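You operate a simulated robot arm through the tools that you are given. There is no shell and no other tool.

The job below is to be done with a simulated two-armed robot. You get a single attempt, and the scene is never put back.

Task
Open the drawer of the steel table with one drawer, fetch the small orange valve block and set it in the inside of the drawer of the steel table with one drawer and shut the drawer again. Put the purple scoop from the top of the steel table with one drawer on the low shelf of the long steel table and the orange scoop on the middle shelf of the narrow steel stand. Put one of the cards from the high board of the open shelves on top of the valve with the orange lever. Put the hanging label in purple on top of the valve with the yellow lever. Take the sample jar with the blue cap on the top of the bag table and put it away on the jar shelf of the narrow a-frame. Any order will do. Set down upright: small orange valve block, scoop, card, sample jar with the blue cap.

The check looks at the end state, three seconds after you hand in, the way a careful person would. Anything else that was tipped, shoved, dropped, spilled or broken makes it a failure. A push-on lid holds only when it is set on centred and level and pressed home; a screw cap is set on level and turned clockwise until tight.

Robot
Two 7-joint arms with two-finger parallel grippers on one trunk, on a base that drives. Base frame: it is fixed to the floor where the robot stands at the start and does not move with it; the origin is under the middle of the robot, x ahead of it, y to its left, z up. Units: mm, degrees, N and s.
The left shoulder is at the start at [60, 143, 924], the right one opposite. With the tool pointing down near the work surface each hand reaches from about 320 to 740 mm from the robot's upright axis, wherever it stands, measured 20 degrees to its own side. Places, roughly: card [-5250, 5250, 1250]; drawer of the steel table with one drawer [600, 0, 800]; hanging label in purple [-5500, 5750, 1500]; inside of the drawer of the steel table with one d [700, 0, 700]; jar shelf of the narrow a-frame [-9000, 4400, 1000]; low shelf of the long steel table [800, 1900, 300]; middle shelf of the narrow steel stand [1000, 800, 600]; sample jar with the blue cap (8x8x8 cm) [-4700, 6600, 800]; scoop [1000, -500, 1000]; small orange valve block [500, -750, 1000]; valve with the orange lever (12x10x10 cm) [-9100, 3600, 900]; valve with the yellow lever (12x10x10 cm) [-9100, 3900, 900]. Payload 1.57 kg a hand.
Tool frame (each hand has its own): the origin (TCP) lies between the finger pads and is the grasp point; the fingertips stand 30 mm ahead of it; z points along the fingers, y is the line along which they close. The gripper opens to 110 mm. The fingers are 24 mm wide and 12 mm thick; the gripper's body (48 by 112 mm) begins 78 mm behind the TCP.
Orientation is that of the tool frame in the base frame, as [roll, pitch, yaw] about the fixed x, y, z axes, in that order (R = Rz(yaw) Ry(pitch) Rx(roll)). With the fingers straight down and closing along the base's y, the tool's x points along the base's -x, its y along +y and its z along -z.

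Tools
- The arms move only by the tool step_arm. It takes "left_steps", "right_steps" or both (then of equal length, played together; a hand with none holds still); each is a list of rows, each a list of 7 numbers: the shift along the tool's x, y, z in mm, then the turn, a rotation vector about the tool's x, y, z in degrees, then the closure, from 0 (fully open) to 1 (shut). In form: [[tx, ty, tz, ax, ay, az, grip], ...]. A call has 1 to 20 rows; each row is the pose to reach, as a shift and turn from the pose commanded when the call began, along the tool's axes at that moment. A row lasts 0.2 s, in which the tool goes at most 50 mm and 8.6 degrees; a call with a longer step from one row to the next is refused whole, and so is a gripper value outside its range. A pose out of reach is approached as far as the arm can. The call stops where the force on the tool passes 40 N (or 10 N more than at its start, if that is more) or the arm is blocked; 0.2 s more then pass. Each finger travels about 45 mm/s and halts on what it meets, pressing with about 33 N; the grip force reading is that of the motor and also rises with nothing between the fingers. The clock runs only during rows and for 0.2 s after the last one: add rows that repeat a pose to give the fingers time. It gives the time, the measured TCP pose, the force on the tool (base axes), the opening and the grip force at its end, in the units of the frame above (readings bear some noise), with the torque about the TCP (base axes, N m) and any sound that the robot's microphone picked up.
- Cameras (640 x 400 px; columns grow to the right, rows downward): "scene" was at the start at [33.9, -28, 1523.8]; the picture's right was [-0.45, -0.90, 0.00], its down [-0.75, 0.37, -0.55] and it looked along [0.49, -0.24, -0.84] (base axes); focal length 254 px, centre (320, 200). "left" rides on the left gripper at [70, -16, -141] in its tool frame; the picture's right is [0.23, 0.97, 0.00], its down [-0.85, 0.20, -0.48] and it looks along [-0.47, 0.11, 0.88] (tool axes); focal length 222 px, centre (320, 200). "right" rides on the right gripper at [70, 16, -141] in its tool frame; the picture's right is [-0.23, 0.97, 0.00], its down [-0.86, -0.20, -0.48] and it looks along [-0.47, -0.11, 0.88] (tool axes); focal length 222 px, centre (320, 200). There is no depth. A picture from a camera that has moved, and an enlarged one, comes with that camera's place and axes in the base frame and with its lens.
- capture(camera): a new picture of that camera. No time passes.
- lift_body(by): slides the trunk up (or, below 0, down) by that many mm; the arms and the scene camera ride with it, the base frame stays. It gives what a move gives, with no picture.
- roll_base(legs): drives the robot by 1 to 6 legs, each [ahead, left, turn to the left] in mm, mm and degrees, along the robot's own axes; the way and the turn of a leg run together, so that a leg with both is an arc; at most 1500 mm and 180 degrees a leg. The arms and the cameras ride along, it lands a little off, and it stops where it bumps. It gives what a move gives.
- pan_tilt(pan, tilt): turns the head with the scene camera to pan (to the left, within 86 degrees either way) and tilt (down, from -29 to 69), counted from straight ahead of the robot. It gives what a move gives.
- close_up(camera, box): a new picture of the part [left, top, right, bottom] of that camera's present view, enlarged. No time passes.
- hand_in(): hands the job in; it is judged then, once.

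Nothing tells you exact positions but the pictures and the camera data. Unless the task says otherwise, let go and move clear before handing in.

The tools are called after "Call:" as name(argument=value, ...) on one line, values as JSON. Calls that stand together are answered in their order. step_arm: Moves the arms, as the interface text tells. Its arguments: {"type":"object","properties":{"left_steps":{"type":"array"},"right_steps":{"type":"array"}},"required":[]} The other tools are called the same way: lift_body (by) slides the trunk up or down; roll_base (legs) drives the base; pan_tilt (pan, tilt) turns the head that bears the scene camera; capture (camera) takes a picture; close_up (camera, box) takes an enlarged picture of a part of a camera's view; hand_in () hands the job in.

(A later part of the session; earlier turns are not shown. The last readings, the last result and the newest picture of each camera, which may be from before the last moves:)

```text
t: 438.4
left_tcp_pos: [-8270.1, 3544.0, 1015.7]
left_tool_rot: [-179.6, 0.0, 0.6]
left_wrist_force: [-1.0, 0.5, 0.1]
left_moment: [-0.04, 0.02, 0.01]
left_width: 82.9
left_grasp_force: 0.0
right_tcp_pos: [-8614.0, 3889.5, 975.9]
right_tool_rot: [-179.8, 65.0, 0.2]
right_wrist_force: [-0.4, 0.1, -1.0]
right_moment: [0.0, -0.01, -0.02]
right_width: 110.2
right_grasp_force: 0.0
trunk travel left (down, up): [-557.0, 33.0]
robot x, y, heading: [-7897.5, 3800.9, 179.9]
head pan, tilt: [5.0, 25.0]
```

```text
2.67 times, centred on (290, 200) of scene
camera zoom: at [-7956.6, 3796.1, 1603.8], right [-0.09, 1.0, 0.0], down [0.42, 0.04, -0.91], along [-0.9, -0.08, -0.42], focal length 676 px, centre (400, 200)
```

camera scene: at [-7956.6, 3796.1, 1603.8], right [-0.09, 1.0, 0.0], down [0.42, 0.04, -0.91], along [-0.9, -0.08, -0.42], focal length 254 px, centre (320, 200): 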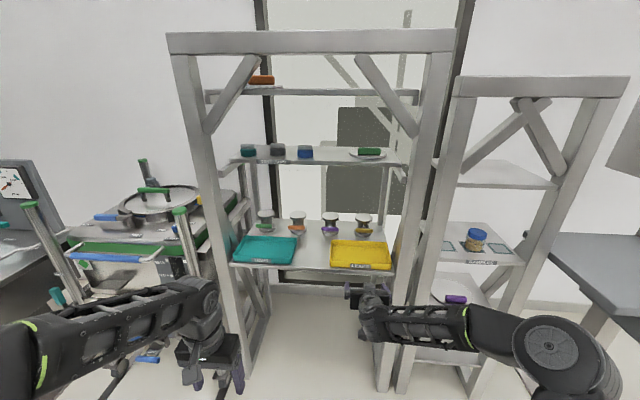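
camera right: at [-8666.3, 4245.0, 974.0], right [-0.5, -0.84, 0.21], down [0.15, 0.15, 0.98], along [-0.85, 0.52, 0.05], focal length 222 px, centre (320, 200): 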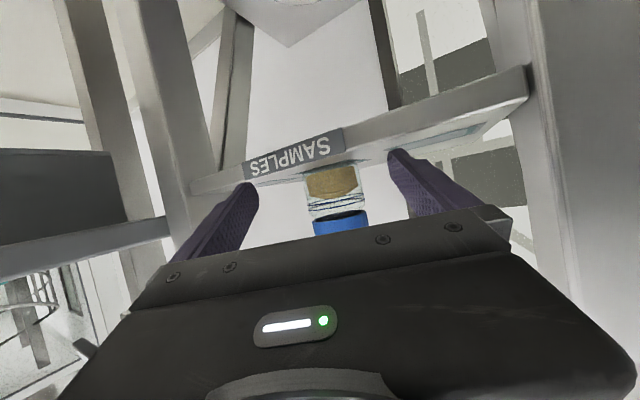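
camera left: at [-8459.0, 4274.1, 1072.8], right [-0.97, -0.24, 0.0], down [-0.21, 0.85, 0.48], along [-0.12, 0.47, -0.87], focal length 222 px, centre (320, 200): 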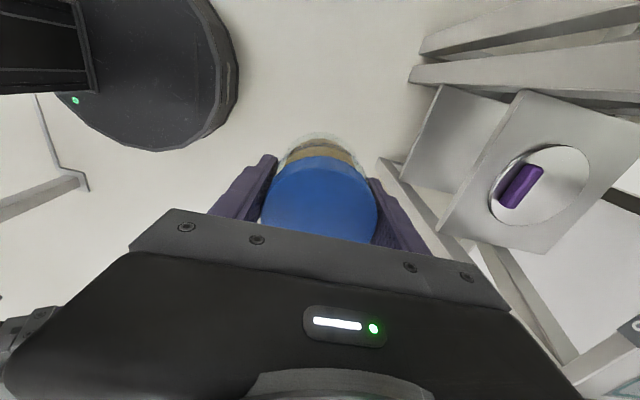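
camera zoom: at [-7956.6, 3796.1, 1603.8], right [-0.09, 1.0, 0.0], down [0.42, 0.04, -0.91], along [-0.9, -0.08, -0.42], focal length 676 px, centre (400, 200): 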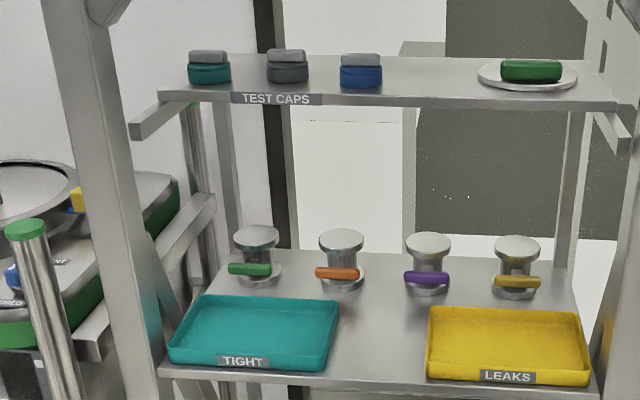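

I can see the four valves: green, orange, purple, yellow levers, each with a flat top disc. I'll take the right hand camera's view to triangulate them.

Call:
capture(camera="right")

Call:
close_up(camera="right", box=[260, 60, 540, 220])

Call:
close_up(camera="scene", box=[250, 200, 390, 280])

```text
taken
camera right: at [-8454.1, 3874.0, 973.7], right [-0.1, -0.97, 0.21], down [0.07, 0.2, 0.98], along [-0.99, 0.11, 0.05], focal length 222 px, centre (320, 200)
```

right: 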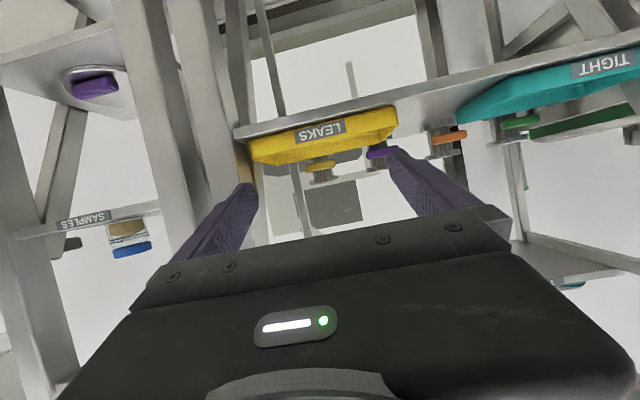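

```text
2.29 times, centred on (400, 140) of right
camera zoom: at [-8454.1, 3874.0, 973.7], right [-0.1, -0.97, 0.21], down [0.07, 0.2, 0.98], along [-0.99, 0.11, 0.05], focal length 508 px, centre (137, 337)
```

zoom: 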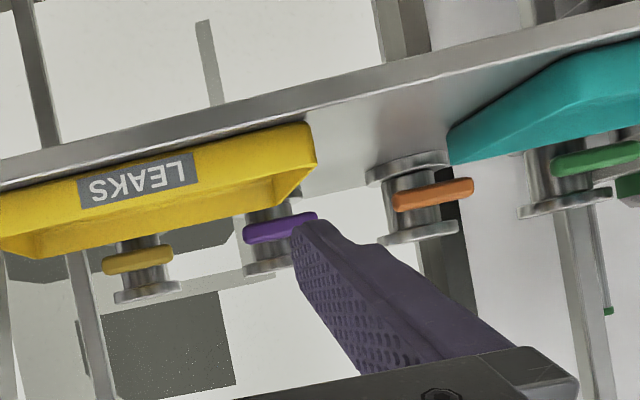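

```text
4.57 times, centred on (320, 240) of scene
camera zoom: at [-7956.6, 3796.1, 1603.8], right [-0.09, 1.0, 0.0], down [0.42, 0.04, -0.91], along [-0.9, -0.08, -0.42], focal length 1159 px, centre (320, 17)
```

zoom: 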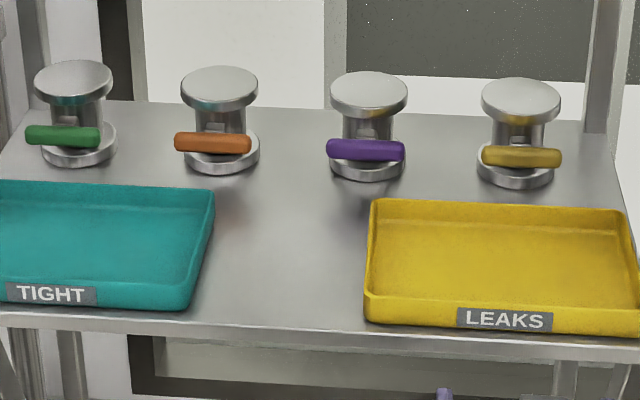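

Orange-lever valve top ≈(−9123, 3579, 958); yellow-lever valve top ≈(−9118, 3922, 960); the discs are ~89 mm wide with ~350 mm headroom. I'll retract the right hand and go back for the card and the label.

Call:
step_arm(right_steps=[[14, -10, -30, 0, 0, 0, 0.2], [28, -20, -60, 0, 0, 0, 0.3], [42, -31, -90, 0, 0, 0, 0.4], [56, -41, -120, 0, 0, 0, 0.4], [70, -51, -150, 0, 0, 0, 0.4], [83, -61, -178, 0, 0, 0, 0.4]])

Call:
roll_base(legs=[[0, -1400, 0], [0, -350, 0]])

Call:
pan_tilt(pan=-30, tilt=25)

Call:
capture(camera="scene")

```text
t: 439.8
left_tcp_pos: [-8269.0, 3544.3, 1016.0]
left_tool_rot: [-179.6, 0.0, 0.5]
left_wrist_force: [-0.8, -0.3, -0.1]
left_moment: [-0.02, 0.0, -0.01]
left_width: 82.7
left_grasp_force: 0.0
right_tcp_pos: [-8423.1, 3950.5, 975.9]
right_tool_rot: [180.0, 64.8, 0.0]
right_wrist_force: [-0.7, 0.1, 0.8]
right_moment: [0.0, 0.01, -0.02]
right_width: 65.9
right_grasp_force: 0.0
right hand out of reach, approached as far as the arm can: row 6
trunk travel left (down, up): [-557.0, 33.0]
robot x, y, heading: [-7897.3, 3799.4, 180.0]
head pan, tilt: [5.0, 25.0]
```

```text
t: 448.6
left_tcp_pos: [-8270.6, 5298.0, 1016.5]
left_tool_rot: [-179.6, 0.2, 0.8]
left_wrist_force: [0.1, 0.4, -0.5]
left_moment: [-0.02, 0.04, 0.0]
left_width: 82.3
left_grasp_force: 0.1
right_tcp_pos: [-8426.3, 5704.7, 974.7]
right_tool_rot: [180.0, 64.9, 0.1]
right_wrist_force: [0.0, -0.8, -0.2]
right_moment: [-0.03, -0.02, 0.02]
right_width: 65.9
right_grasp_force: 0.1
trunk travel left (down, up): [-557.0, 33.0]
robot x, y, heading: [-7898.6, 5554.6, -179.8]
head pan, tilt: [5.0, 25.0]
```

```text
t: 449.7
left_tcp_pos: [-8271.1, 5297.6, 1016.3]
left_tool_rot: [-179.6, 0.1, 0.9]
left_wrist_force: [0.3, 0.7, -0.3]
left_moment: [-0.01, 0.0, -0.04]
left_width: 82.7
left_grasp_force: 0.0
right_tcp_pos: [-8426.2, 5702.2, 975.7]
right_tool_rot: [-179.9, 64.9, 0.2]
right_wrist_force: [0.7, -0.5, -0.8]
right_moment: [-0.01, 0.01, -0.01]
right_width: 66.0
right_grasp_force: 0.0
trunk travel left (down, up): [-557.0, 33.0]
robot x, y, heading: [-7897.2, 5551.0, -179.9]
head pan, tilt: [-30.0, 25.0]
```

```text
taken
camera scene: at [-7947.1, 5604.0, 1603.9], right [0.5, 0.87, 0.0], down [0.37, -0.21, -0.91], along [-0.79, 0.45, -0.42], focal length 254 px, centre (320, 200)
```

scene: 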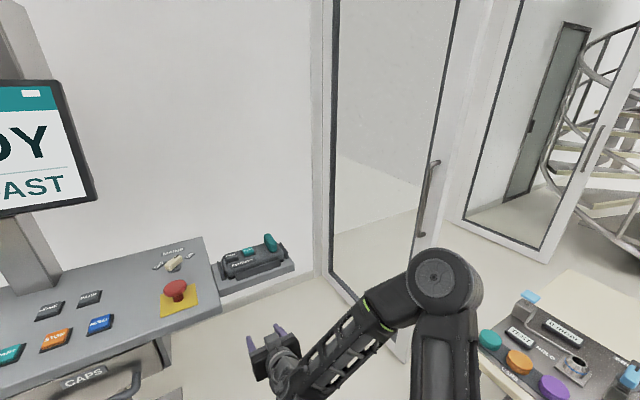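

The way back is clear. I'll reverse along the aisle and turn round to face the open shelves.

Call:
roll_base(legs=[[-950, -60, 0], [-700, -170, 0]])

Call:
roll_base(legs=[[0, 0, 180]])

Call:
pan_tilt(pan=0, tilt=15)

Call:
capture(camera="scene")

```text
t: 458.2
left_tcp_pos: [-6618.4, 5531.0, 1016.2]
left_tool_rot: [-179.7, 0.2, 0.9]
left_wrist_force: [-0.4, 0.1, -0.2]
left_moment: [0.01, 0.02, 0.02]
left_width: 82.3
left_grasp_force: 0.1
right_tcp_pos: [-6774.9, 5935.9, 976.0]
right_tool_rot: [-179.9, 64.8, 0.3]
right_wrist_force: [-0.5, -0.2, -1.0]
right_moment: [0.04, 0.0, 0.04]
right_width: 65.8
right_grasp_force: 0.1
trunk travel left (down, up): [-557.0, 33.0]
robot x, y, heading: [-6248.1, 5789.6, -179.9]
head pan, tilt: [-30.0, 25.0]
```

```text
t: 465.9
left_tcp_pos: [-5874.1, 6047.1, 1015.8]
left_tool_rot: [-179.5, 0.1, -179.0]
left_wrist_force: [0.0, -0.2, -0.2]
left_moment: [-0.02, 0.02, -0.05]
left_width: 82.4
left_grasp_force: 0.0
right_tcp_pos: [-5717.9, 5643.7, 976.9]
right_tool_rot: [-179.9, 64.8, -179.4]
right_wrist_force: [-1.0, 0.6, 0.5]
right_moment: [-0.01, 0.01, 0.03]
right_width: 65.9
right_grasp_force: 0.0
trunk travel left (down, up): [-557.0, 33.0]
robot x, y, heading: [-6249.1, 5789.3, 0.2]
head pan, tilt: [-30.0, 25.0]
```

```text
t: 466.9
left_tcp_pos: [-5874.0, 6047.1, 1015.3]
left_tool_rot: [-179.6, 0.1, -179.1]
left_wrist_force: [-0.6, 0.5, 0.3]
left_moment: [-0.03, 0.02, 0.0]
left_width: 82.4
left_grasp_force: 0.1
right_tcp_pos: [-5716.5, 5643.3, 976.9]
right_tool_rot: [-179.9, 64.9, -179.6]
right_wrist_force: [0.6, -0.4, 0.2]
right_moment: [0.02, -0.02, -0.03]
right_width: 66.0
right_grasp_force: 0.1
trunk travel left (down, up): [-557.0, 33.0]
robot x, y, heading: [-6244.5, 5791.6, 0.3]
head pan, tilt: [0.0, 15.0]
```

```text
taken
camera scene: at [-6181.9, 5792.4, 1620.1], right [0.0, -1.0, 0.0], down [-0.26, 0.0, -0.97], along [0.97, 0.0, -0.26], focal length 254 px, centre (320, 200)
```

scene: 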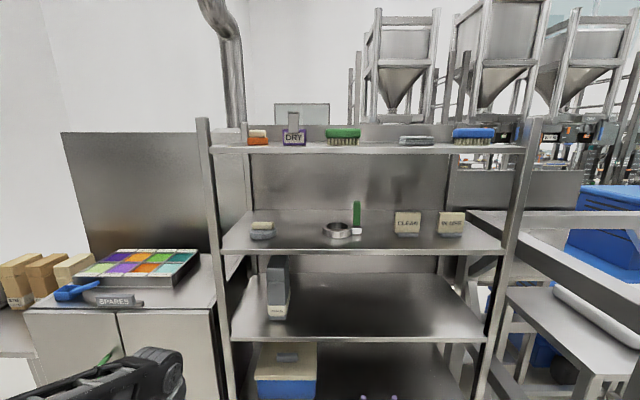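

I'm facing the shelves again. I'll raise the trunk fully and measure the card and label from here.

Call:
lift_body(by=32)

Call:
close_up(camera="scene", box=[340, 190, 480, 260])

Call:
close_up(camera="scene", box=[230, 90, 370, 170])

```text
t: 467.6
left_tcp_pos: [-5874.1, 6047.3, 1047.3]
left_tool_rot: [-179.6, 0.1, -179.0]
left_wrist_force: [-0.4, 0.2, 0.3]
left_moment: [-0.01, -0.01, -0.02]
left_width: 82.3
left_grasp_force: 0.0
right_tcp_pos: [-5717.2, 5643.2, 1008.1]
right_tool_rot: [-179.9, 64.9, -179.7]
right_wrist_force: [0.5, 0.3, 0.2]
right_moment: [-0.02, -0.02, -0.05]
right_width: 66.0
right_grasp_force: 0.0
trunk travel left (down, up): [-589.0, 1.0]
robot x, y, heading: [-6242.0, 5792.8, 0.3]
head pan, tilt: [0.0, 15.0]
```

```text
4.57 times, centred on (410, 225) of scene
camera zoom: at [-6181.7, 5792.4, 1652.1], right [0.01, -1.0, 0.0], down [-0.26, 0.0, -0.97], along [0.97, 0.01, -0.26], focal length 1159 px, centre (-91, 86)
```

zoom: 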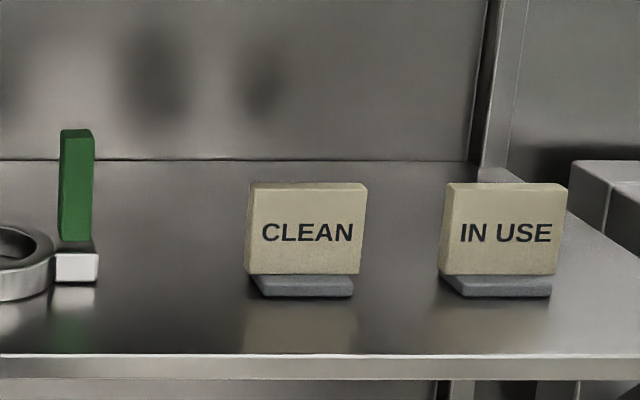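

```text
4.57 times, centred on (300, 130) of scene
camera zoom: at [-6181.7, 5792.4, 1652.1], right [0.01, -1.0, 0.0], down [-0.26, 0.0, -0.97], along [0.97, 0.01, -0.26], focal length 1159 px, centre (411, 520)
```

zoom: 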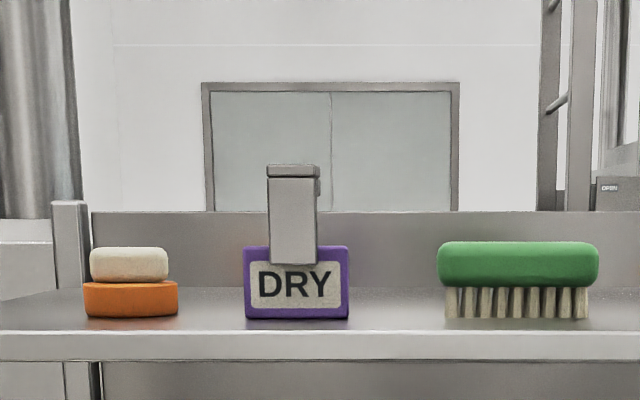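

The card ("CLEAN") is centred at ≈(−5343, 5487, 1312), about 86 mm wide; the label stands on the top board. For the label I'd like the left hand's camera on top, so I'll test turning the left hand by 180° about its axis in free space.

Call:
step_arm(left_steps=[[0, 0, 0, 0, 0, 8.5, 0.25], [0, 0, 0, 0, 0, 17, 0.25], [0, 0, 0, 0, 0, 25.5, 0.25], [0, 0, 0, 0, 0, 34, 0.25], [0, 0, 0, 0, 0, 42.5, 0.25], [0, 0, 0, 0, 0, 51, 0.25], [0, 0, 0, 0, 0, 59.5, 0.25], [0, 0, 0, 0, 0, 68, 0.25], [0, 0, 0, 0, 0, 76.5, 0.25], [0, 0, 0, 0, 0, 85, 0.25], [0, 0, 0, 0, 0, 93.5, 0.25], [0, 0, 0, 0, 0, 102, 0.25], [0, 0, 0, 0, 0, 110.5, 0.25], [0, 0, 0, 0, 0, 119, 0.25], [0, 0, 0, 0, 0, 127.5, 0.25], [0, 0, 0, 0, 0, 136, 0.25]])

Call:
capture(camera="scene")

```text
t: 471.0
left_tcp_pos: [-5874.3, 6047.3, 1047.8]
left_tool_rot: [179.6, 0.1, 44.8]
left_wrist_force: [0.2, 0.6, 0.4]
left_moment: [-0.01, 0.01, -0.01]
left_width: 82.4
left_grasp_force: 0.1
right_tcp_pos: [-5717.8, 5642.6, 1006.7]
right_tool_rot: [-179.8, 64.9, -179.6]
right_wrist_force: [0.5, 0.2, 0.3]
right_moment: [-0.01, 0.03, 0.0]
right_width: 66.2
right_grasp_force: 0.1
trunk travel left (down, up): [-589.0, 1.0]
robot x, y, heading: [-6245.7, 5789.7, 0.4]
head pan, tilt: [0.0, 15.0]
```

```text
taken
camera scene: at [-6181.9, 5792.4, 1652.1], right [0.01, -1.0, 0.0], down [-0.26, 0.0, -0.97], along [0.97, 0.01, -0.26], focal length 254 px, centre (320, 200)
```

scene: 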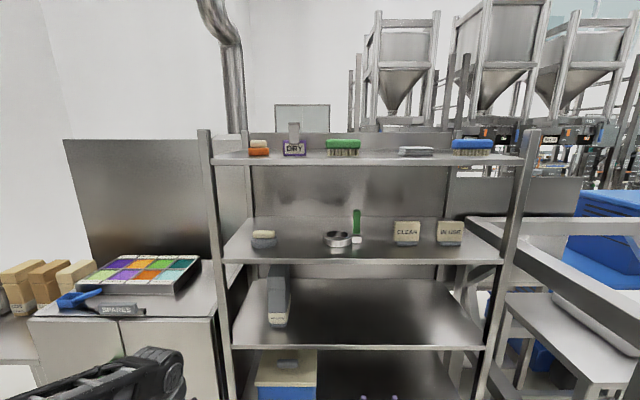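

It turned 136° without trouble. I'll complete the 180°.

Call:
step_arm(left_steps=[[0, 0, 0, 0, 0, 8.5, 0.25], [0, 0, 0, 0, 0, 17, 0.25], [0, 0, 0, 0, 0, 25.5, 0.25], [0, 0, 0, 0, 0, 34, 0.25], [0, 0, 0, 0, 0, 42.5, 0.25], [0, 0, 0, 0, 0, 45, 0.25], [0, 0, 0, 0, 0, 45, 0.25]])

```text
t: 472.6
left_tcp_pos: [-5874.4, 6047.3, 1047.4]
left_tool_rot: [179.5, -0.1, -0.1]
left_wrist_force: [0.3, 0.0, -0.6]
left_moment: [-0.02, 0.02, 0.01]
left_width: 82.5
left_grasp_force: 0.0
right_tcp_pos: [-5717.1, 5643.1, 1008.8]
right_tool_rot: [-179.9, 65.0, -179.6]
right_wrist_force: [-0.2, 0.0, -0.3]
right_moment: [0.03, 0.01, 0.04]
right_width: 65.9
right_grasp_force: 0.0
trunk travel left (down, up): [-589.0, 1.0]
robot x, y, heading: [-6245.9, 5791.9, 0.1]
head pan, tilt: [0.0, 15.0]
```

The left hand turned fully. Now I'll pitch it to point forward with its camera on top, moving it out and up.

Call:
step_arm(left_steps=[[17, 5, -9, 0, 8.2, 0, 0.25], [34, 10, -18, 0, 16.4, 0, 0.25], [52, 15, -27, 0, 24.5, 0, 0.25], [69, 20, -36, 0, 32.7, 0, 0.25], [86, 25, -45, 0, 40.9, 0, 0.25], [103, 30, -54, 0, 49.1, 0, 0.25], [120, 35, -63, 0, 57.3, 0, 0.2], [137, 40, -72, 0, 65.5, 0, 0.1], [155, 45, -81, 0, 73.6, 0, 0.1], [172, 50, -90, 0, 81.8, 0, 0], [189, 55, -100, 0, 90, 0, 0], [189, 55, -100, 0, 90, 0, 0]])

Call:
capture(camera="scene")

Call:
capture(camera="left")

```text
t: 475.2
left_tcp_pos: [-5696.3, 6013.4, 1202.3]
left_tool_rot: [-86.3, -86.0, -93.5]
left_wrist_force: [-0.2, 2.0, 1.8]
left_moment: [-0.08, 0.06, -0.18]
left_width: 110.0
left_grasp_force: 0.0
left hand out of reach, approached as far as the arm can: row 7, 8, 9, 10, 11, 12
right_tcp_pos: [-5716.1, 5641.9, 1007.6]
right_tool_rot: [-179.9, 64.8, -179.6]
right_wrist_force: [0.1, -0.1, 0.4]
right_moment: [0.02, 0.06, 0.01]
right_width: 65.9
right_grasp_force: 0.0
trunk travel left (down, up): [-589.0, 1.0]
robot x, y, heading: [-6249.7, 5786.3, 0.4]
head pan, tilt: [0.0, 15.0]
```

```text
taken
camera scene: at [-6181.8, 5792.2, 1651.9], right [0.01, -1.0, 0.0], down [-0.26, 0.0, -0.97], along [0.97, 0.0, -0.26], focal length 254 px, centre (320, 200)
```

scene: 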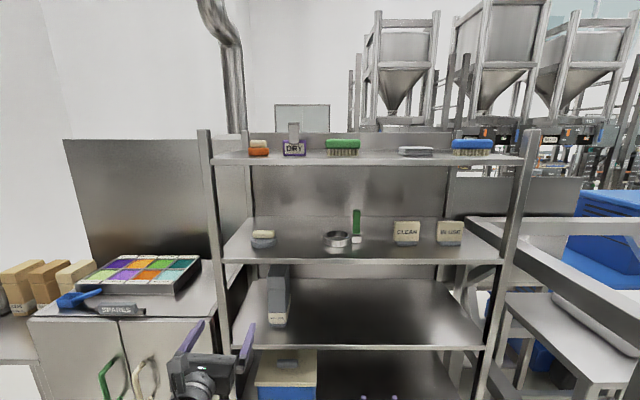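

```text
taken
camera left: at [-5838.1, 6024.0, 1271.9], right [0.0, -0.99, 0.16], down [-0.47, -0.14, -0.87], along [0.88, -0.07, -0.47], focal length 222 px, centre (320, 200)
```

left: 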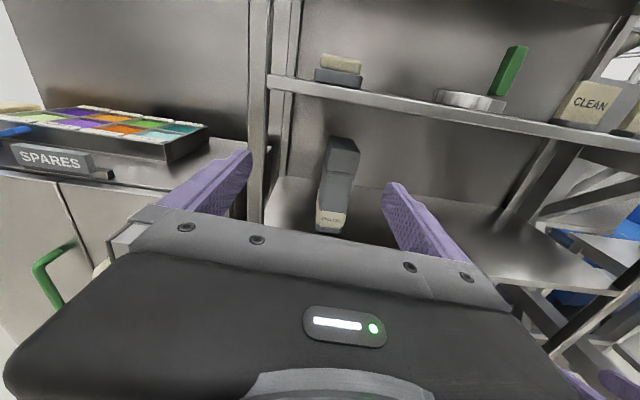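

The left hand now points forward with an upright camera view. I'll take the label first, so I fold the right hand back to a short downward pose.

Call:
step_arm(right_steps=[[8, -11, -19, 0, 7.2, 0, 0.4], [16, -22, -39, 0, 14.4, 0, 0.4], [23, -33, -58, 0, 21.7, 0, 0.4], [31, -44, -78, 0, 28.9, 0, 0.4], [39, -56, -97, 0, 36.1, 0, 0.4], [47, -67, -116, 0, 43.3, 0, 0.4], [55, -78, -136, 0, 50.6, 0, 0.4], [62, -89, -155, 0, 57.8, 0, 0.4], [70, -100, -174.6, 0, 65, 0, 0.4], [70, -100, -174.6, 0, 65, 0, 0.4]], left_steps=[[0, 0, 0, 0, 0, -1, 0], [0, 0, 0, 0, 0, -2, 0], [0, 0, 0, 0, 0, -3, 0], [0, 0, 0, 0, 0, -4, 0], [0, 0, 0, 0, 0, -4, 0], [0, 0, 0, 0, 0, -4, 0], [0, 0, 0, 0, 0, -4, 0], [0, 0, 0, 0, 0, -4, 0], [0, 0, 0, 0, 0, -4, 0], [0, 0, 0, 0, 0, -4, 0]])

Call:
capture(camera="left")

```text
t: 477.4
left_tcp_pos: [-5697.2, 6016.7, 1197.0]
left_tool_rot: [91.7, -85.6, 88.3]
left_wrist_force: [0.0, 0.0, -0.1]
left_moment: [0.02, -0.01, 0.0]
left_width: 110.0
left_grasp_force: 0.1
right_tcp_pos: [-5903.6, 5541.3, 1018.1]
right_tool_rot: [179.9, -0.1, -179.7]
right_wrist_force: [0.5, 0.0, -0.9]
right_moment: [-0.02, 0.01, -0.02]
right_width: 66.0
right_grasp_force: 0.0
right hand out of reach, approached as far as the arm can: row 1, 2, 3, 4
trunk travel left (down, up): [-589.0, 1.0]
robot x, y, heading: [-6244.7, 5786.7, 0.4]
head pan, tilt: [0.0, 15.0]
```

```text
taken
camera left: at [-5837.5, 6038.5, 1264.8], right [0.0, -0.95, 0.3], down [-0.48, -0.26, -0.84], along [0.88, -0.15, -0.46], focal length 222 px, centre (320, 200)
```

left: 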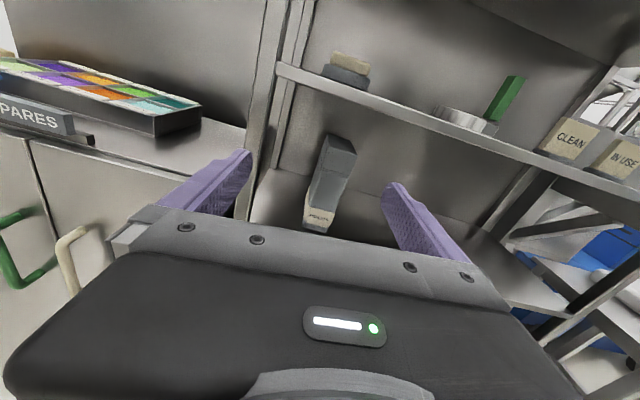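

That over-corrected by 4°; the original command had been right. I'll turn back 4° and roll up close to the shelf's top board.

Call:
step_arm(left_steps=[[0, 0, 0, 0, 0, 4.2, 0], [0, 0, 0, 0, 0, 4.2, 0]])

Call:
capture(camera="left")

```text
t: 478.0
left_tcp_pos: [-5697.4, 6016.3, 1197.7]
left_tool_rot: [126.8, -89.7, 53.1]
left_wrist_force: [0.2, -0.4, 0.4]
left_moment: [-0.02, -0.01, -0.01]
left_width: 110.1
left_grasp_force: 0.1
right_tcp_pos: [-5903.8, 5540.7, 1018.4]
right_tool_rot: [180.0, -0.1, -179.7]
right_wrist_force: [0.0, -0.4, 0.2]
right_moment: [-0.01, 0.0, 0.01]
right_width: 66.3
right_grasp_force: 0.0
trunk travel left (down, up): [-589.0, 1.0]
robot x, y, heading: [-6247.8, 5789.0, 0.1]
head pan, tilt: [0.0, 15.0]
```

```text
taken
camera left: at [-5837.4, 6033.2, 1266.3], right [0.0, -0.97, 0.23], down [-0.48, -0.2, -0.85], along [0.88, -0.11, -0.47], focal length 222 px, centre (320, 200)
```

left: 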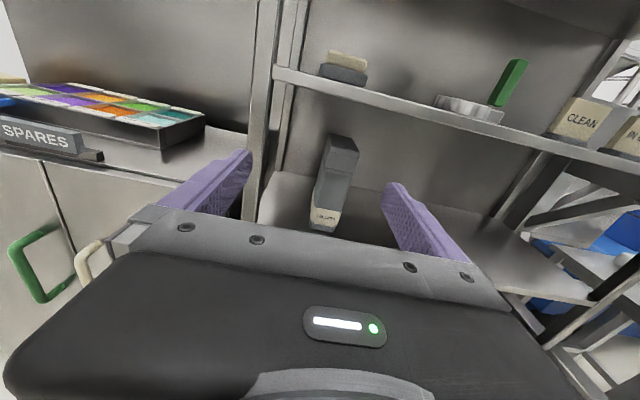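

The hand is level now. I'll raise it to the label's height, still well in front of the shelf.

Call:
step_arm(left_steps=[[40, 8, -6, 0, 0, 0, 0], [80, 16, -12, 0, 0, 0, 0], [120, 24, -18, 0, 0, 0, 0], [160, 32, -24, 0, 0, 0, 0], [200, 40, -30, 0, 0, 0, 0], [240, 48, -36, 0, 0, 0, 0], [280, 56, -42, 0, 0, 0, 0], [320, 64, -48, 0, 0, 0, 0], [360, 72, -54, 0, 0, 0, 0], [395, 80, -60, 0, 0, 0, 0], [413, 85, -60, 0, 0, 0, 0], [413, 85, -60, 0, 0, 0, 0]])

Call:
capture(camera="left")

Call:
capture(camera="scene")

```text
t: 480.6
left_tcp_pos: [-5757.4, 5932.8, 1609.3]
left_tool_rot: [62.3, -89.8, 117.7]
left_wrist_force: [-0.9, -0.4, 0.6]
left_moment: [0.0, 0.02, 0.01]
left_width: 110.0
left_grasp_force: 0.1
right_tcp_pos: [-5903.9, 5542.0, 1017.7]
right_tool_rot: [179.9, -0.1, -179.6]
right_wrist_force: [0.8, -0.3, -0.7]
right_moment: [-0.04, -0.02, 0.01]
right_width: 66.0
right_grasp_force: 0.0
trunk travel left (down, up): [-589.0, 1.0]
robot x, y, heading: [-6243.8, 5788.3, 0.2]
head pan, tilt: [0.0, 15.0]
```

```text
taken
camera left: at [-5898.1, 5949.5, 1677.9], right [0.0, -0.97, 0.23], down [-0.48, -0.2, -0.86], along [0.88, -0.11, -0.46], focal length 222 px, centre (320, 200)
```

left: 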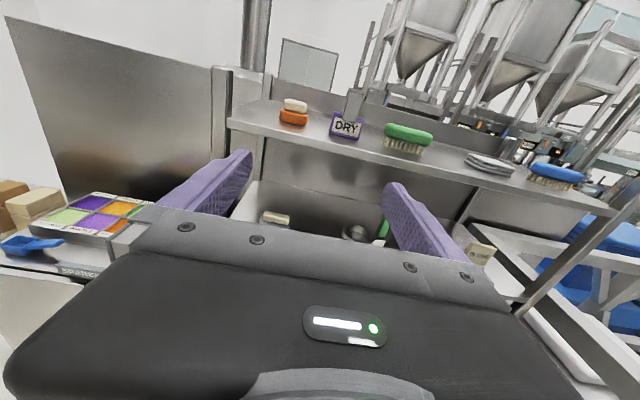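

```text
taken
camera scene: at [-6182.2, 5792.6, 1652.1], right [0.01, -1.0, 0.0], down [-0.26, 0.0, -0.97], along [0.97, 0.01, -0.26], focal length 254 px, centre (320, 200)
```

scene: 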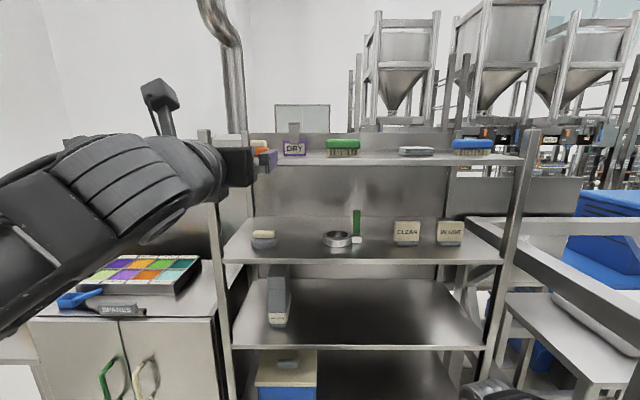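

The label plate is at ≈(−5390, 5870, 1600). I'll shift right 62 mm and roll 240 mm closer, then refine.

Call:
roll_base(legs=[[0, -62, 0], [235, 0, 0]])

Call:
capture(camera="left")

Call:
close_up(camera="left", box=[240, 60, 440, 200])

```text
t: 483.0
left_tcp_pos: [-5521.5, 5873.5, 1609.7]
left_tool_rot: [70.0, -89.8, 110.1]
left_wrist_force: [0.2, -1.2, -0.4]
left_moment: [0.01, 0.0, -0.04]
left_width: 110.1
left_grasp_force: 0.0
right_tcp_pos: [-5668.6, 5480.7, 1017.7]
right_tool_rot: [-180.0, -0.1, -179.7]
right_wrist_force: [0.7, 0.2, 0.3]
right_moment: [0.0, 0.04, 0.01]
right_width: 66.1
right_grasp_force: 0.1
trunk travel left (down, up): [-589.0, 1.0]
robot x, y, heading: [-6011.2, 5728.1, 0.6]
head pan, tilt: [0.0, 15.0]
```

```text
taken
camera left: at [-5662.6, 5888.8, 1677.3], right [0.0, -0.97, 0.23], down [-0.48, -0.2, -0.85], along [0.88, -0.11, -0.46], focal length 222 px, centre (320, 200)
```

left: 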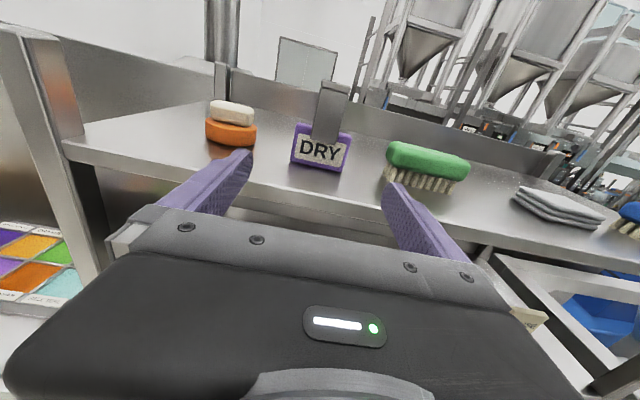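

```text
2.86 times, centred on (340, 130) of left
camera zoom: at [-5662.6, 5888.8, 1677.3], right [0.0, -0.97, 0.23], down [-0.48, -0.2, -0.85], along [0.88, -0.11, -0.46], focal length 635 px, centre (263, 400)
```

zoom: 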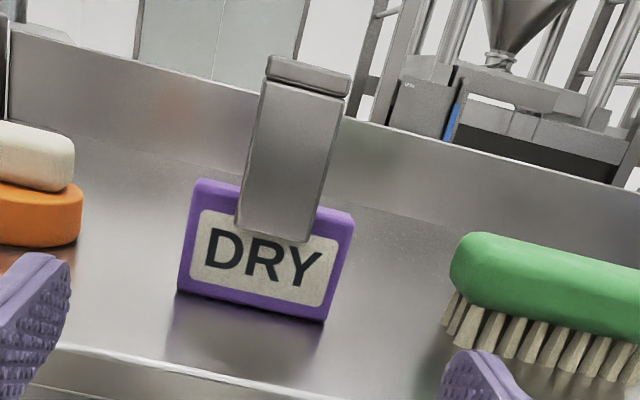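

The label stands between a soap and a brush with about 20 mm to spare each side at a 90 mm opening. I'll set that opening and roll forward most of the way.

Call:
step_arm(left_steps=[[0, 3.5, 0, 0, 0, 0, 0.1], [-2, 3.5, 0, 0, 0, 0, 0.18], [-2, 3.5, 0, 0, 0, 0, 0.18]])

Call:
roll_base(legs=[[90, 0, -0.4]])

Call:
capture(camera="left")

Call:
close_up(camera="left", box=[220, 60, 440, 200])

```text
t: 483.8
left_tcp_pos: [-5523.4, 5868.9, 1608.0]
left_tool_rot: [54.3, -89.8, 125.9]
left_wrist_force: [-0.7, 0.0, 0.2]
left_moment: [-0.03, 0.0, 0.02]
left_width: 90.2
left_grasp_force: 0.1
right_tcp_pos: [-5669.7, 5480.8, 1019.0]
right_tool_rot: [-179.9, -0.1, -179.5]
right_wrist_force: [-0.2, -0.4, -0.2]
right_moment: [0.02, -0.01, 0.03]
right_width: 66.1
right_grasp_force: 0.2
trunk travel left (down, up): [-589.0, 1.0]
robot x, y, heading: [-6010.6, 5728.6, 0.0]
head pan, tilt: [0.0, 15.0]
```

```text
t: 484.9
left_tcp_pos: [-5431.6, 5867.5, 1608.2]
left_tool_rot: [74.1, -89.8, 105.5]
left_wrist_force: [1.2, 0.8, -0.5]
left_moment: [-0.01, 0.01, -0.02]
left_width: 90.0
left_grasp_force: 0.0
right_tcp_pos: [-5581.4, 5477.6, 1017.4]
right_tool_rot: [-180.0, -0.2, 180.0]
right_wrist_force: [0.0, -0.6, -0.3]
right_moment: [-0.01, 0.03, -0.02]
right_width: 65.9
right_grasp_force: 0.1
trunk travel left (down, up): [-589.0, 1.0]
robot x, y, heading: [-5920.9, 5727.2, 0.2]
head pan, tilt: [0.0, 15.0]
```

```text
taken
camera left: at [-5572.0, 5883.4, 1675.3], right [-0.01, -0.97, 0.23], down [-0.48, -0.2, -0.85], along [0.88, -0.12, -0.46], focal length 222 px, centre (320, 200)
```

left: 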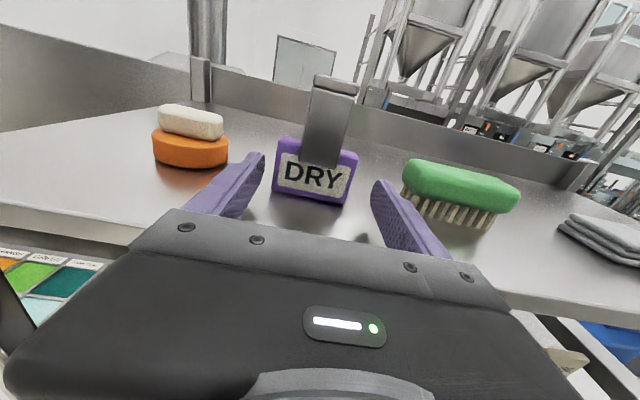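

```text
2.86 times, centred on (330, 130) of left
camera zoom: at [-5572.0, 5883.4, 1675.3], right [-0.01, -0.97, 0.23], down [-0.48, -0.2, -0.85], along [0.88, -0.12, -0.46], focal length 635 px, centre (291, 400)
```

zoom: 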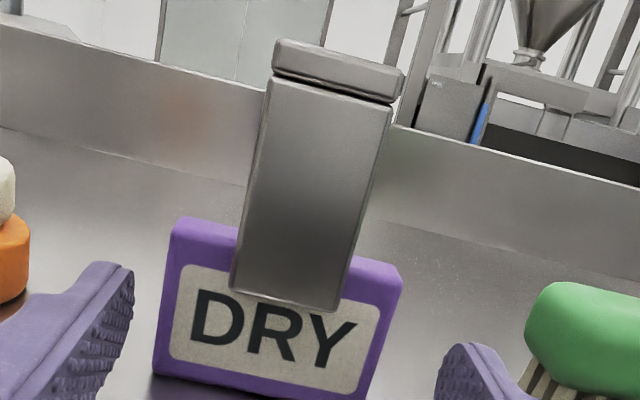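

The label is centred between the fingers. I'll roll the last 42 mm and close.

Call:
roll_base(legs=[[41, 0, 0]])

Call:
capture(camera="left")

```text
t: 485.8
left_tcp_pos: [-5388.9, 5866.5, 1606.7]
left_tool_rot: [87.7, -89.8, 92.0]
left_wrist_force: [0.9, 1.0, -0.8]
left_moment: [0.04, -0.03, 0.02]
left_width: 90.0
left_grasp_force: 0.0
right_tcp_pos: [-5538.0, 5478.7, 1016.7]
right_tool_rot: [-180.0, -0.2, 180.0]
right_wrist_force: [-0.7, -0.1, -1.2]
right_moment: [0.01, 0.01, 0.06]
right_width: 66.0
right_grasp_force: 0.1
trunk travel left (down, up): [-589.0, 1.0]
robot x, y, heading: [-5879.9, 5730.9, 0.1]
head pan, tilt: [0.0, 15.0]
```

```text
taken
camera left: at [-5529.5, 5883.3, 1675.0], right [-0.01, -0.97, 0.23], down [-0.48, -0.2, -0.85], along [0.88, -0.12, -0.47], focal length 222 px, centre (320, 200)
```

left: 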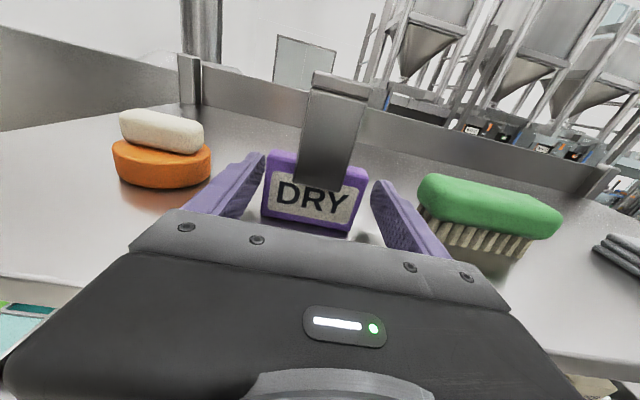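

The plate is between the fingers. I'll close on it.

Call:
step_arm(left_steps=[[0, 0, 0, 0, 0, 0, 0.3], [0, 0, 0, 0, 0, 0, 0.45], [0, 0, 0, 0, 0, 0, 0.55], [0, 0, 0, 0, 0, 0, 0.55], [0, 0, 0, 0, 0, 0, 0.55]])

Call:
capture(camera="left")

```text
t: 487.0
left_tcp_pos: [-5392.4, 5866.2, 1607.9]
left_tool_rot: [52.9, -89.8, 126.8]
left_wrist_force: [-0.2, -0.2, 2.8]
left_moment: [0.09, -0.02, -0.01]
left_width: 69.1
left_grasp_force: 33.5
right_tcp_pos: [-5540.7, 5478.6, 1019.1]
right_tool_rot: [-179.9, -0.1, 180.0]
right_wrist_force: [-0.4, 0.9, 0.9]
right_moment: [0.0, 0.0, 0.0]
right_width: 65.9
right_grasp_force: 0.0
trunk travel left (down, up): [-589.0, 1.0]
robot x, y, heading: [-5882.8, 5728.4, 0.2]
head pan, tilt: [0.0, 15.0]
```

```text
taken
camera left: at [-5532.4, 5883.2, 1675.8], right [-0.01, -0.97, 0.23], down [-0.48, -0.2, -0.86], along [0.88, -0.12, -0.46], focal length 222 px, centre (320, 200)
```

left: 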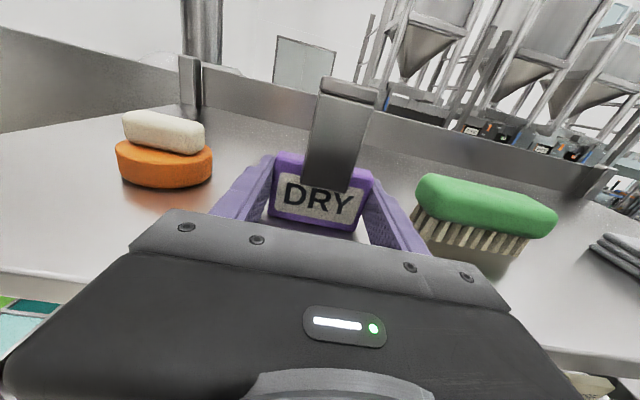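

Gripped at 69 mm. I'll lift it 20 mm and roll back.

Call:
step_arm(left_steps=[[8, 0, 0, 0, 0, 0, 0.55], [18, 0, 0, 0, 0, 0, 0.55], [18, 0, 0, 0, 0, 0, 0.55]])

Call:
capture(camera="left")

Call:
roll_base(legs=[[-260, 0, 0]])

Call:
capture(camera="left")

```text
t: 487.8
left_tcp_pos: [-5391.3, 5865.1, 1625.0]
left_tool_rot: [67.7, -89.8, 112.0]
left_wrist_force: [-0.1, -0.6, -1.3]
left_moment: [0.01, 0.02, -0.02]
left_width: 69.3
left_grasp_force: 33.0
right_tcp_pos: [-5541.1, 5479.0, 1019.2]
right_tool_rot: [-180.0, 0.0, 180.0]
right_wrist_force: [0.6, 0.2, 0.4]
right_moment: [-0.01, 0.0, 0.01]
right_width: 66.0
right_grasp_force: 0.1
trunk travel left (down, up): [-589.0, 1.0]
robot x, y, heading: [-5881.0, 5728.3, -0.0]
head pan, tilt: [0.0, 15.0]
```

```text
taken
camera left: at [-5532.0, 5883.1, 1694.1], right [-0.01, -0.97, 0.23], down [-0.48, -0.2, -0.86], along [0.88, -0.12, -0.46], focal length 222 px, centre (320, 200)
```

left: 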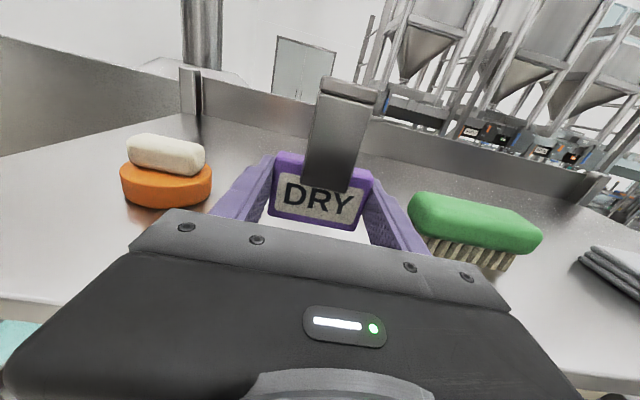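

```text
t: 489.6
left_tcp_pos: [-5655.7, 5867.2, 1626.4]
left_tool_rot: [51.4, -89.8, 128.3]
left_wrist_force: [0.0, -0.2, -0.1]
left_moment: [-0.04, -0.01, -0.01]
left_width: 68.9
left_grasp_force: 32.8
right_tcp_pos: [-5802.1, 5480.7, 1019.8]
right_tool_rot: [180.0, 0.0, -179.6]
right_wrist_force: [-1.1, -0.2, 1.2]
right_moment: [-0.03, -0.01, 0.0]
right_width: 66.3
right_grasp_force: 0.0
trunk travel left (down, up): [-589.0, 1.0]
robot x, y, heading: [-6140.6, 5729.5, 0.1]
head pan, tilt: [0.0, 15.0]
```

```text
taken
camera left: at [-5795.4, 5884.1, 1694.4], right [0.0, -0.97, 0.23], down [-0.48, -0.2, -0.86], along [0.88, -0.11, -0.46], focal length 222 px, centre (320, 200)
```

left: 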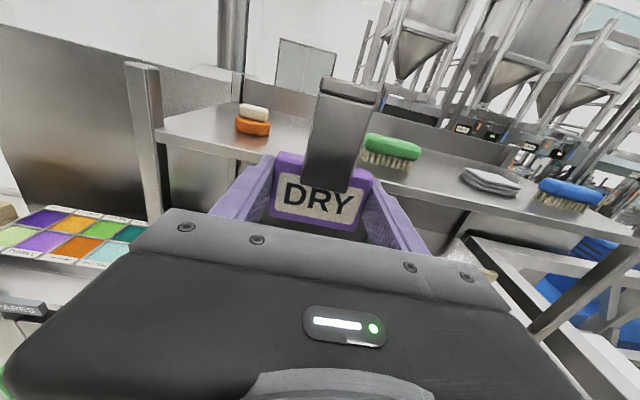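

The label is secured. I'll keep the left hand high and pitch the right hand forward (25° down) at the card's height.

Call:
step_arm(right_steps=[[-19, 10, -20, 0, -6.5, 0, 0.3], [-38, 20, -40, 0, -13, 0, 0.2], [-57, 30, -60, 0, -19.5, 0, 0.1], [-76, 40, -80, 0, -26, 0, 0], [-95, 50, -100, 0, -32.5, 0, 0], [-114, 59, -125, 0, -39, 0, 0], [-133, 69, -150, 0, -45.5, 0, 0], [-152, 79, -175, 0, -52, 0, 0], [-171, 89, -200, 0, -58.5, 0, 0], [-190, 99, -225, 0, -65, 0, 0], [-190, 99, -225, 0, -65, 0, 0]])

Call:
capture(camera="scene")

Call:
capture(camera="right")

```text
t: 492.0
left_tcp_pos: [-5653.7, 5866.0, 1625.9]
left_tool_rot: [54.3, -89.9, 125.5]
left_wrist_force: [-0.1, 0.0, -0.5]
left_moment: [-0.01, 0.01, 0.03]
left_width: 69.4
left_grasp_force: 32.9
right_tcp_pos: [-5609.8, 5579.9, 1243.7]
right_tool_rot: [-180.0, 65.0, -179.7]
right_wrist_force: [0.3, -0.2, 0.1]
right_moment: [-0.01, -0.02, 0.01]
right_width: 110.0
right_grasp_force: 0.1
trunk travel left (down, up): [-589.0, 1.0]
robot x, y, heading: [-6142.8, 5727.4, 0.5]
head pan, tilt: [0.0, 15.0]
```

```text
taken
camera scene: at [-6078.5, 5730.0, 1652.1], right [0.0, -1.0, 0.0], down [-0.26, 0.0, -0.97], along [0.97, 0.0, -0.26], focal length 254 px, centre (320, 200)
```

scene: 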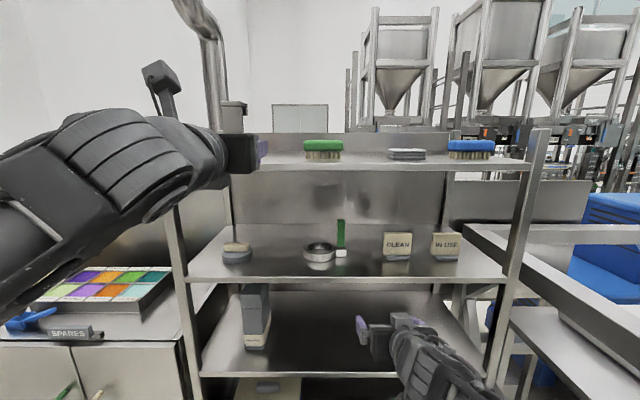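

```text
taken
camera right: at [-5766.6, 5596.0, 1240.0], right [0.09, 0.97, 0.21], down [-0.07, -0.2, 0.98], along [0.99, -0.1, 0.05], focal length 222 px, centre (320, 200)
```

right: 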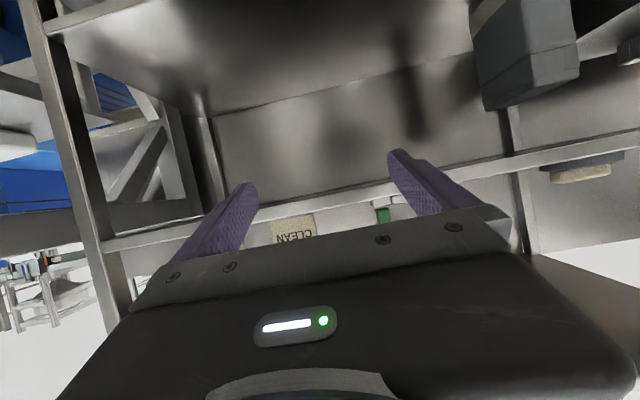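

I'll move the right hand up and sideways to be straight in front of the CLEAN card.

Call:
step_arm(right_steps=[[-17, -24, -8, 0, 0, 0, 0], [-34, -48, -16, 0, 0, 0, 0], [-51, -71, -24, 0, 0, 0, 0], [-67, -93, -31, 0, 0, 0, 0], [-67, -93, -31, 0, 0, 0, 0]])

Call:
capture(camera="right")

Call:
close_up(camera="right", box=[230, 140, 430, 250])

Call:
close_up(camera="scene", box=[320, 200, 480, 340])

```text
t: 493.2
left_tcp_pos: [-5652.9, 5867.6, 1625.4]
left_tool_rot: [65.0, -89.9, 115.2]
left_wrist_force: [0.0, 0.0, -0.5]
left_moment: [0.02, 0.02, 0.0]
left_width: 69.0
left_grasp_force: 32.9
right_tcp_pos: [-5609.4, 5487.0, 1316.6]
right_tool_rot: [-180.0, 64.9, -179.6]
right_wrist_force: [0.7, 0.5, -0.2]
right_moment: [0.03, -0.04, 0.0]
right_width: 109.8
right_grasp_force: 0.0
trunk travel left (down, up): [-589.0, 1.0]
robot x, y, heading: [-6143.2, 5722.1, 0.3]
head pan, tilt: [0.0, 15.0]
```

```text
taken
camera right: at [-5765.9, 5502.6, 1313.8], right [0.09, 0.97, 0.2], down [-0.07, -0.2, 0.98], along [0.99, -0.1, 0.05], focal length 222 px, centre (320, 200)
```

right: 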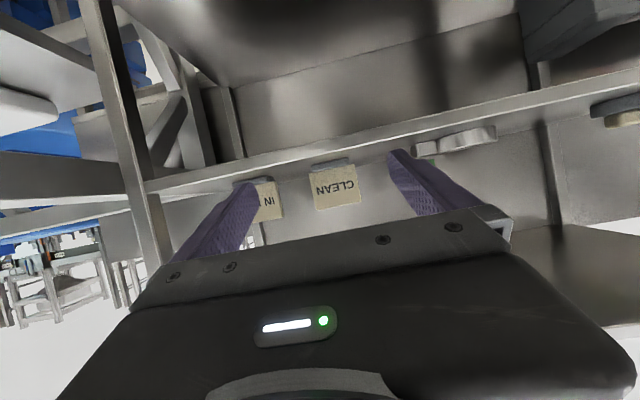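

```text
3.20 times, centred on (330, 195) of right
camera zoom: at [-5765.9, 5502.6, 1313.8], right [0.09, 0.97, 0.2], down [-0.07, -0.2, 0.98], along [0.99, -0.1, 0.05], focal length 711 px, centre (288, 216)
```

zoom: 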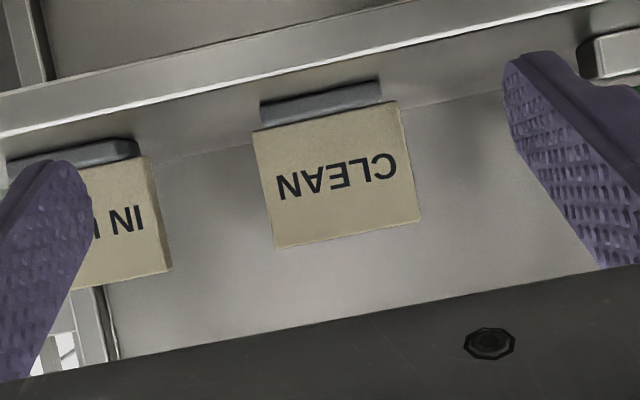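

```text
2.86 times, centred on (400, 270) of scene
camera zoom: at [-6078.4, 5731.5, 1652.1], right [0.0, -1.0, 0.0], down [-0.26, 0.0, -0.97], along [0.97, 0.0, -0.26], focal length 724 px, centre (91, 0)
```

zoom: 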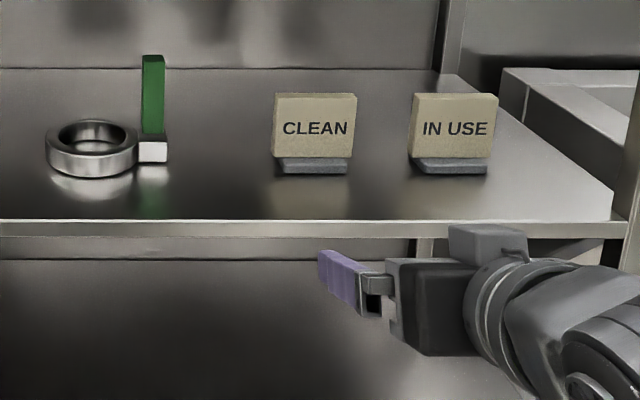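

The CLEAN card's front is at x≈−5357, centre (y 5490.5, z 1319), 89 mm wide; my fingers open to 110 mm. I'll roll 110 mm closer and recheck the alignment.

Call:
roll_base(legs=[[110, 0, -0.3]])

Call:
capture(camera="right")

Call:
close_up(camera="right", box=[220, 110, 440, 230])

```text
t: 494.4
left_tcp_pos: [-5540.2, 5865.4, 1624.8]
left_tool_rot: [81.1, -89.8, 98.6]
left_wrist_force: [0.3, 0.4, -0.8]
left_moment: [-0.01, -0.03, 0.0]
left_width: 69.2
left_grasp_force: 33.5
right_tcp_pos: [-5499.0, 5483.5, 1316.8]
right_tool_rot: [-179.9, 64.9, -179.9]
right_wrist_force: [0.6, -0.9, -0.3]
right_moment: [0.0, -0.01, 0.03]
right_width: 109.9
right_grasp_force: 0.0
trunk travel left (down, up): [-589.0, 1.0]
robot x, y, heading: [-6033.3, 5727.0, -0.1]
head pan, tilt: [0.0, 15.0]
```

```text
taken
camera right: at [-5655.4, 5500.7, 1313.2], right [0.1, 0.97, 0.2], down [-0.07, -0.2, 0.98], along [0.99, -0.11, 0.05], focal length 222 px, centre (320, 200)
```

right: 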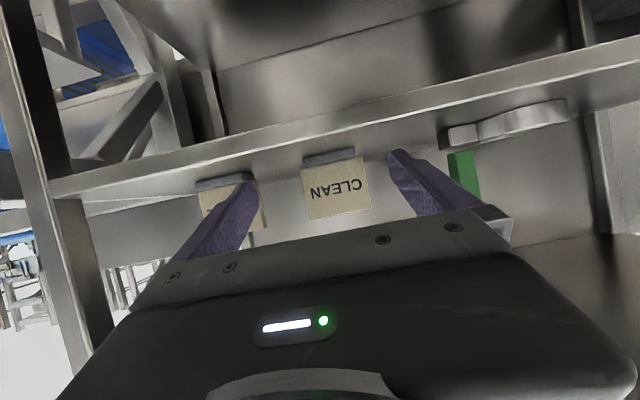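

```text
2.91 times, centred on (330, 170) of right
camera zoom: at [-5655.4, 5500.7, 1313.2], right [0.1, 0.97, 0.2], down [-0.07, -0.2, 0.98], along [0.99, -0.11, 0.05], focal length 646 px, centre (291, 287)
```

zoom: 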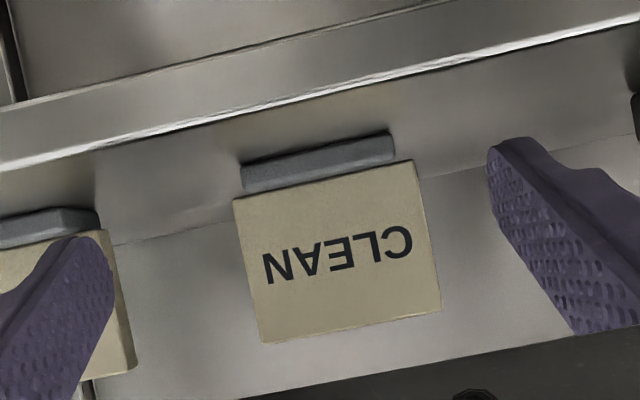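

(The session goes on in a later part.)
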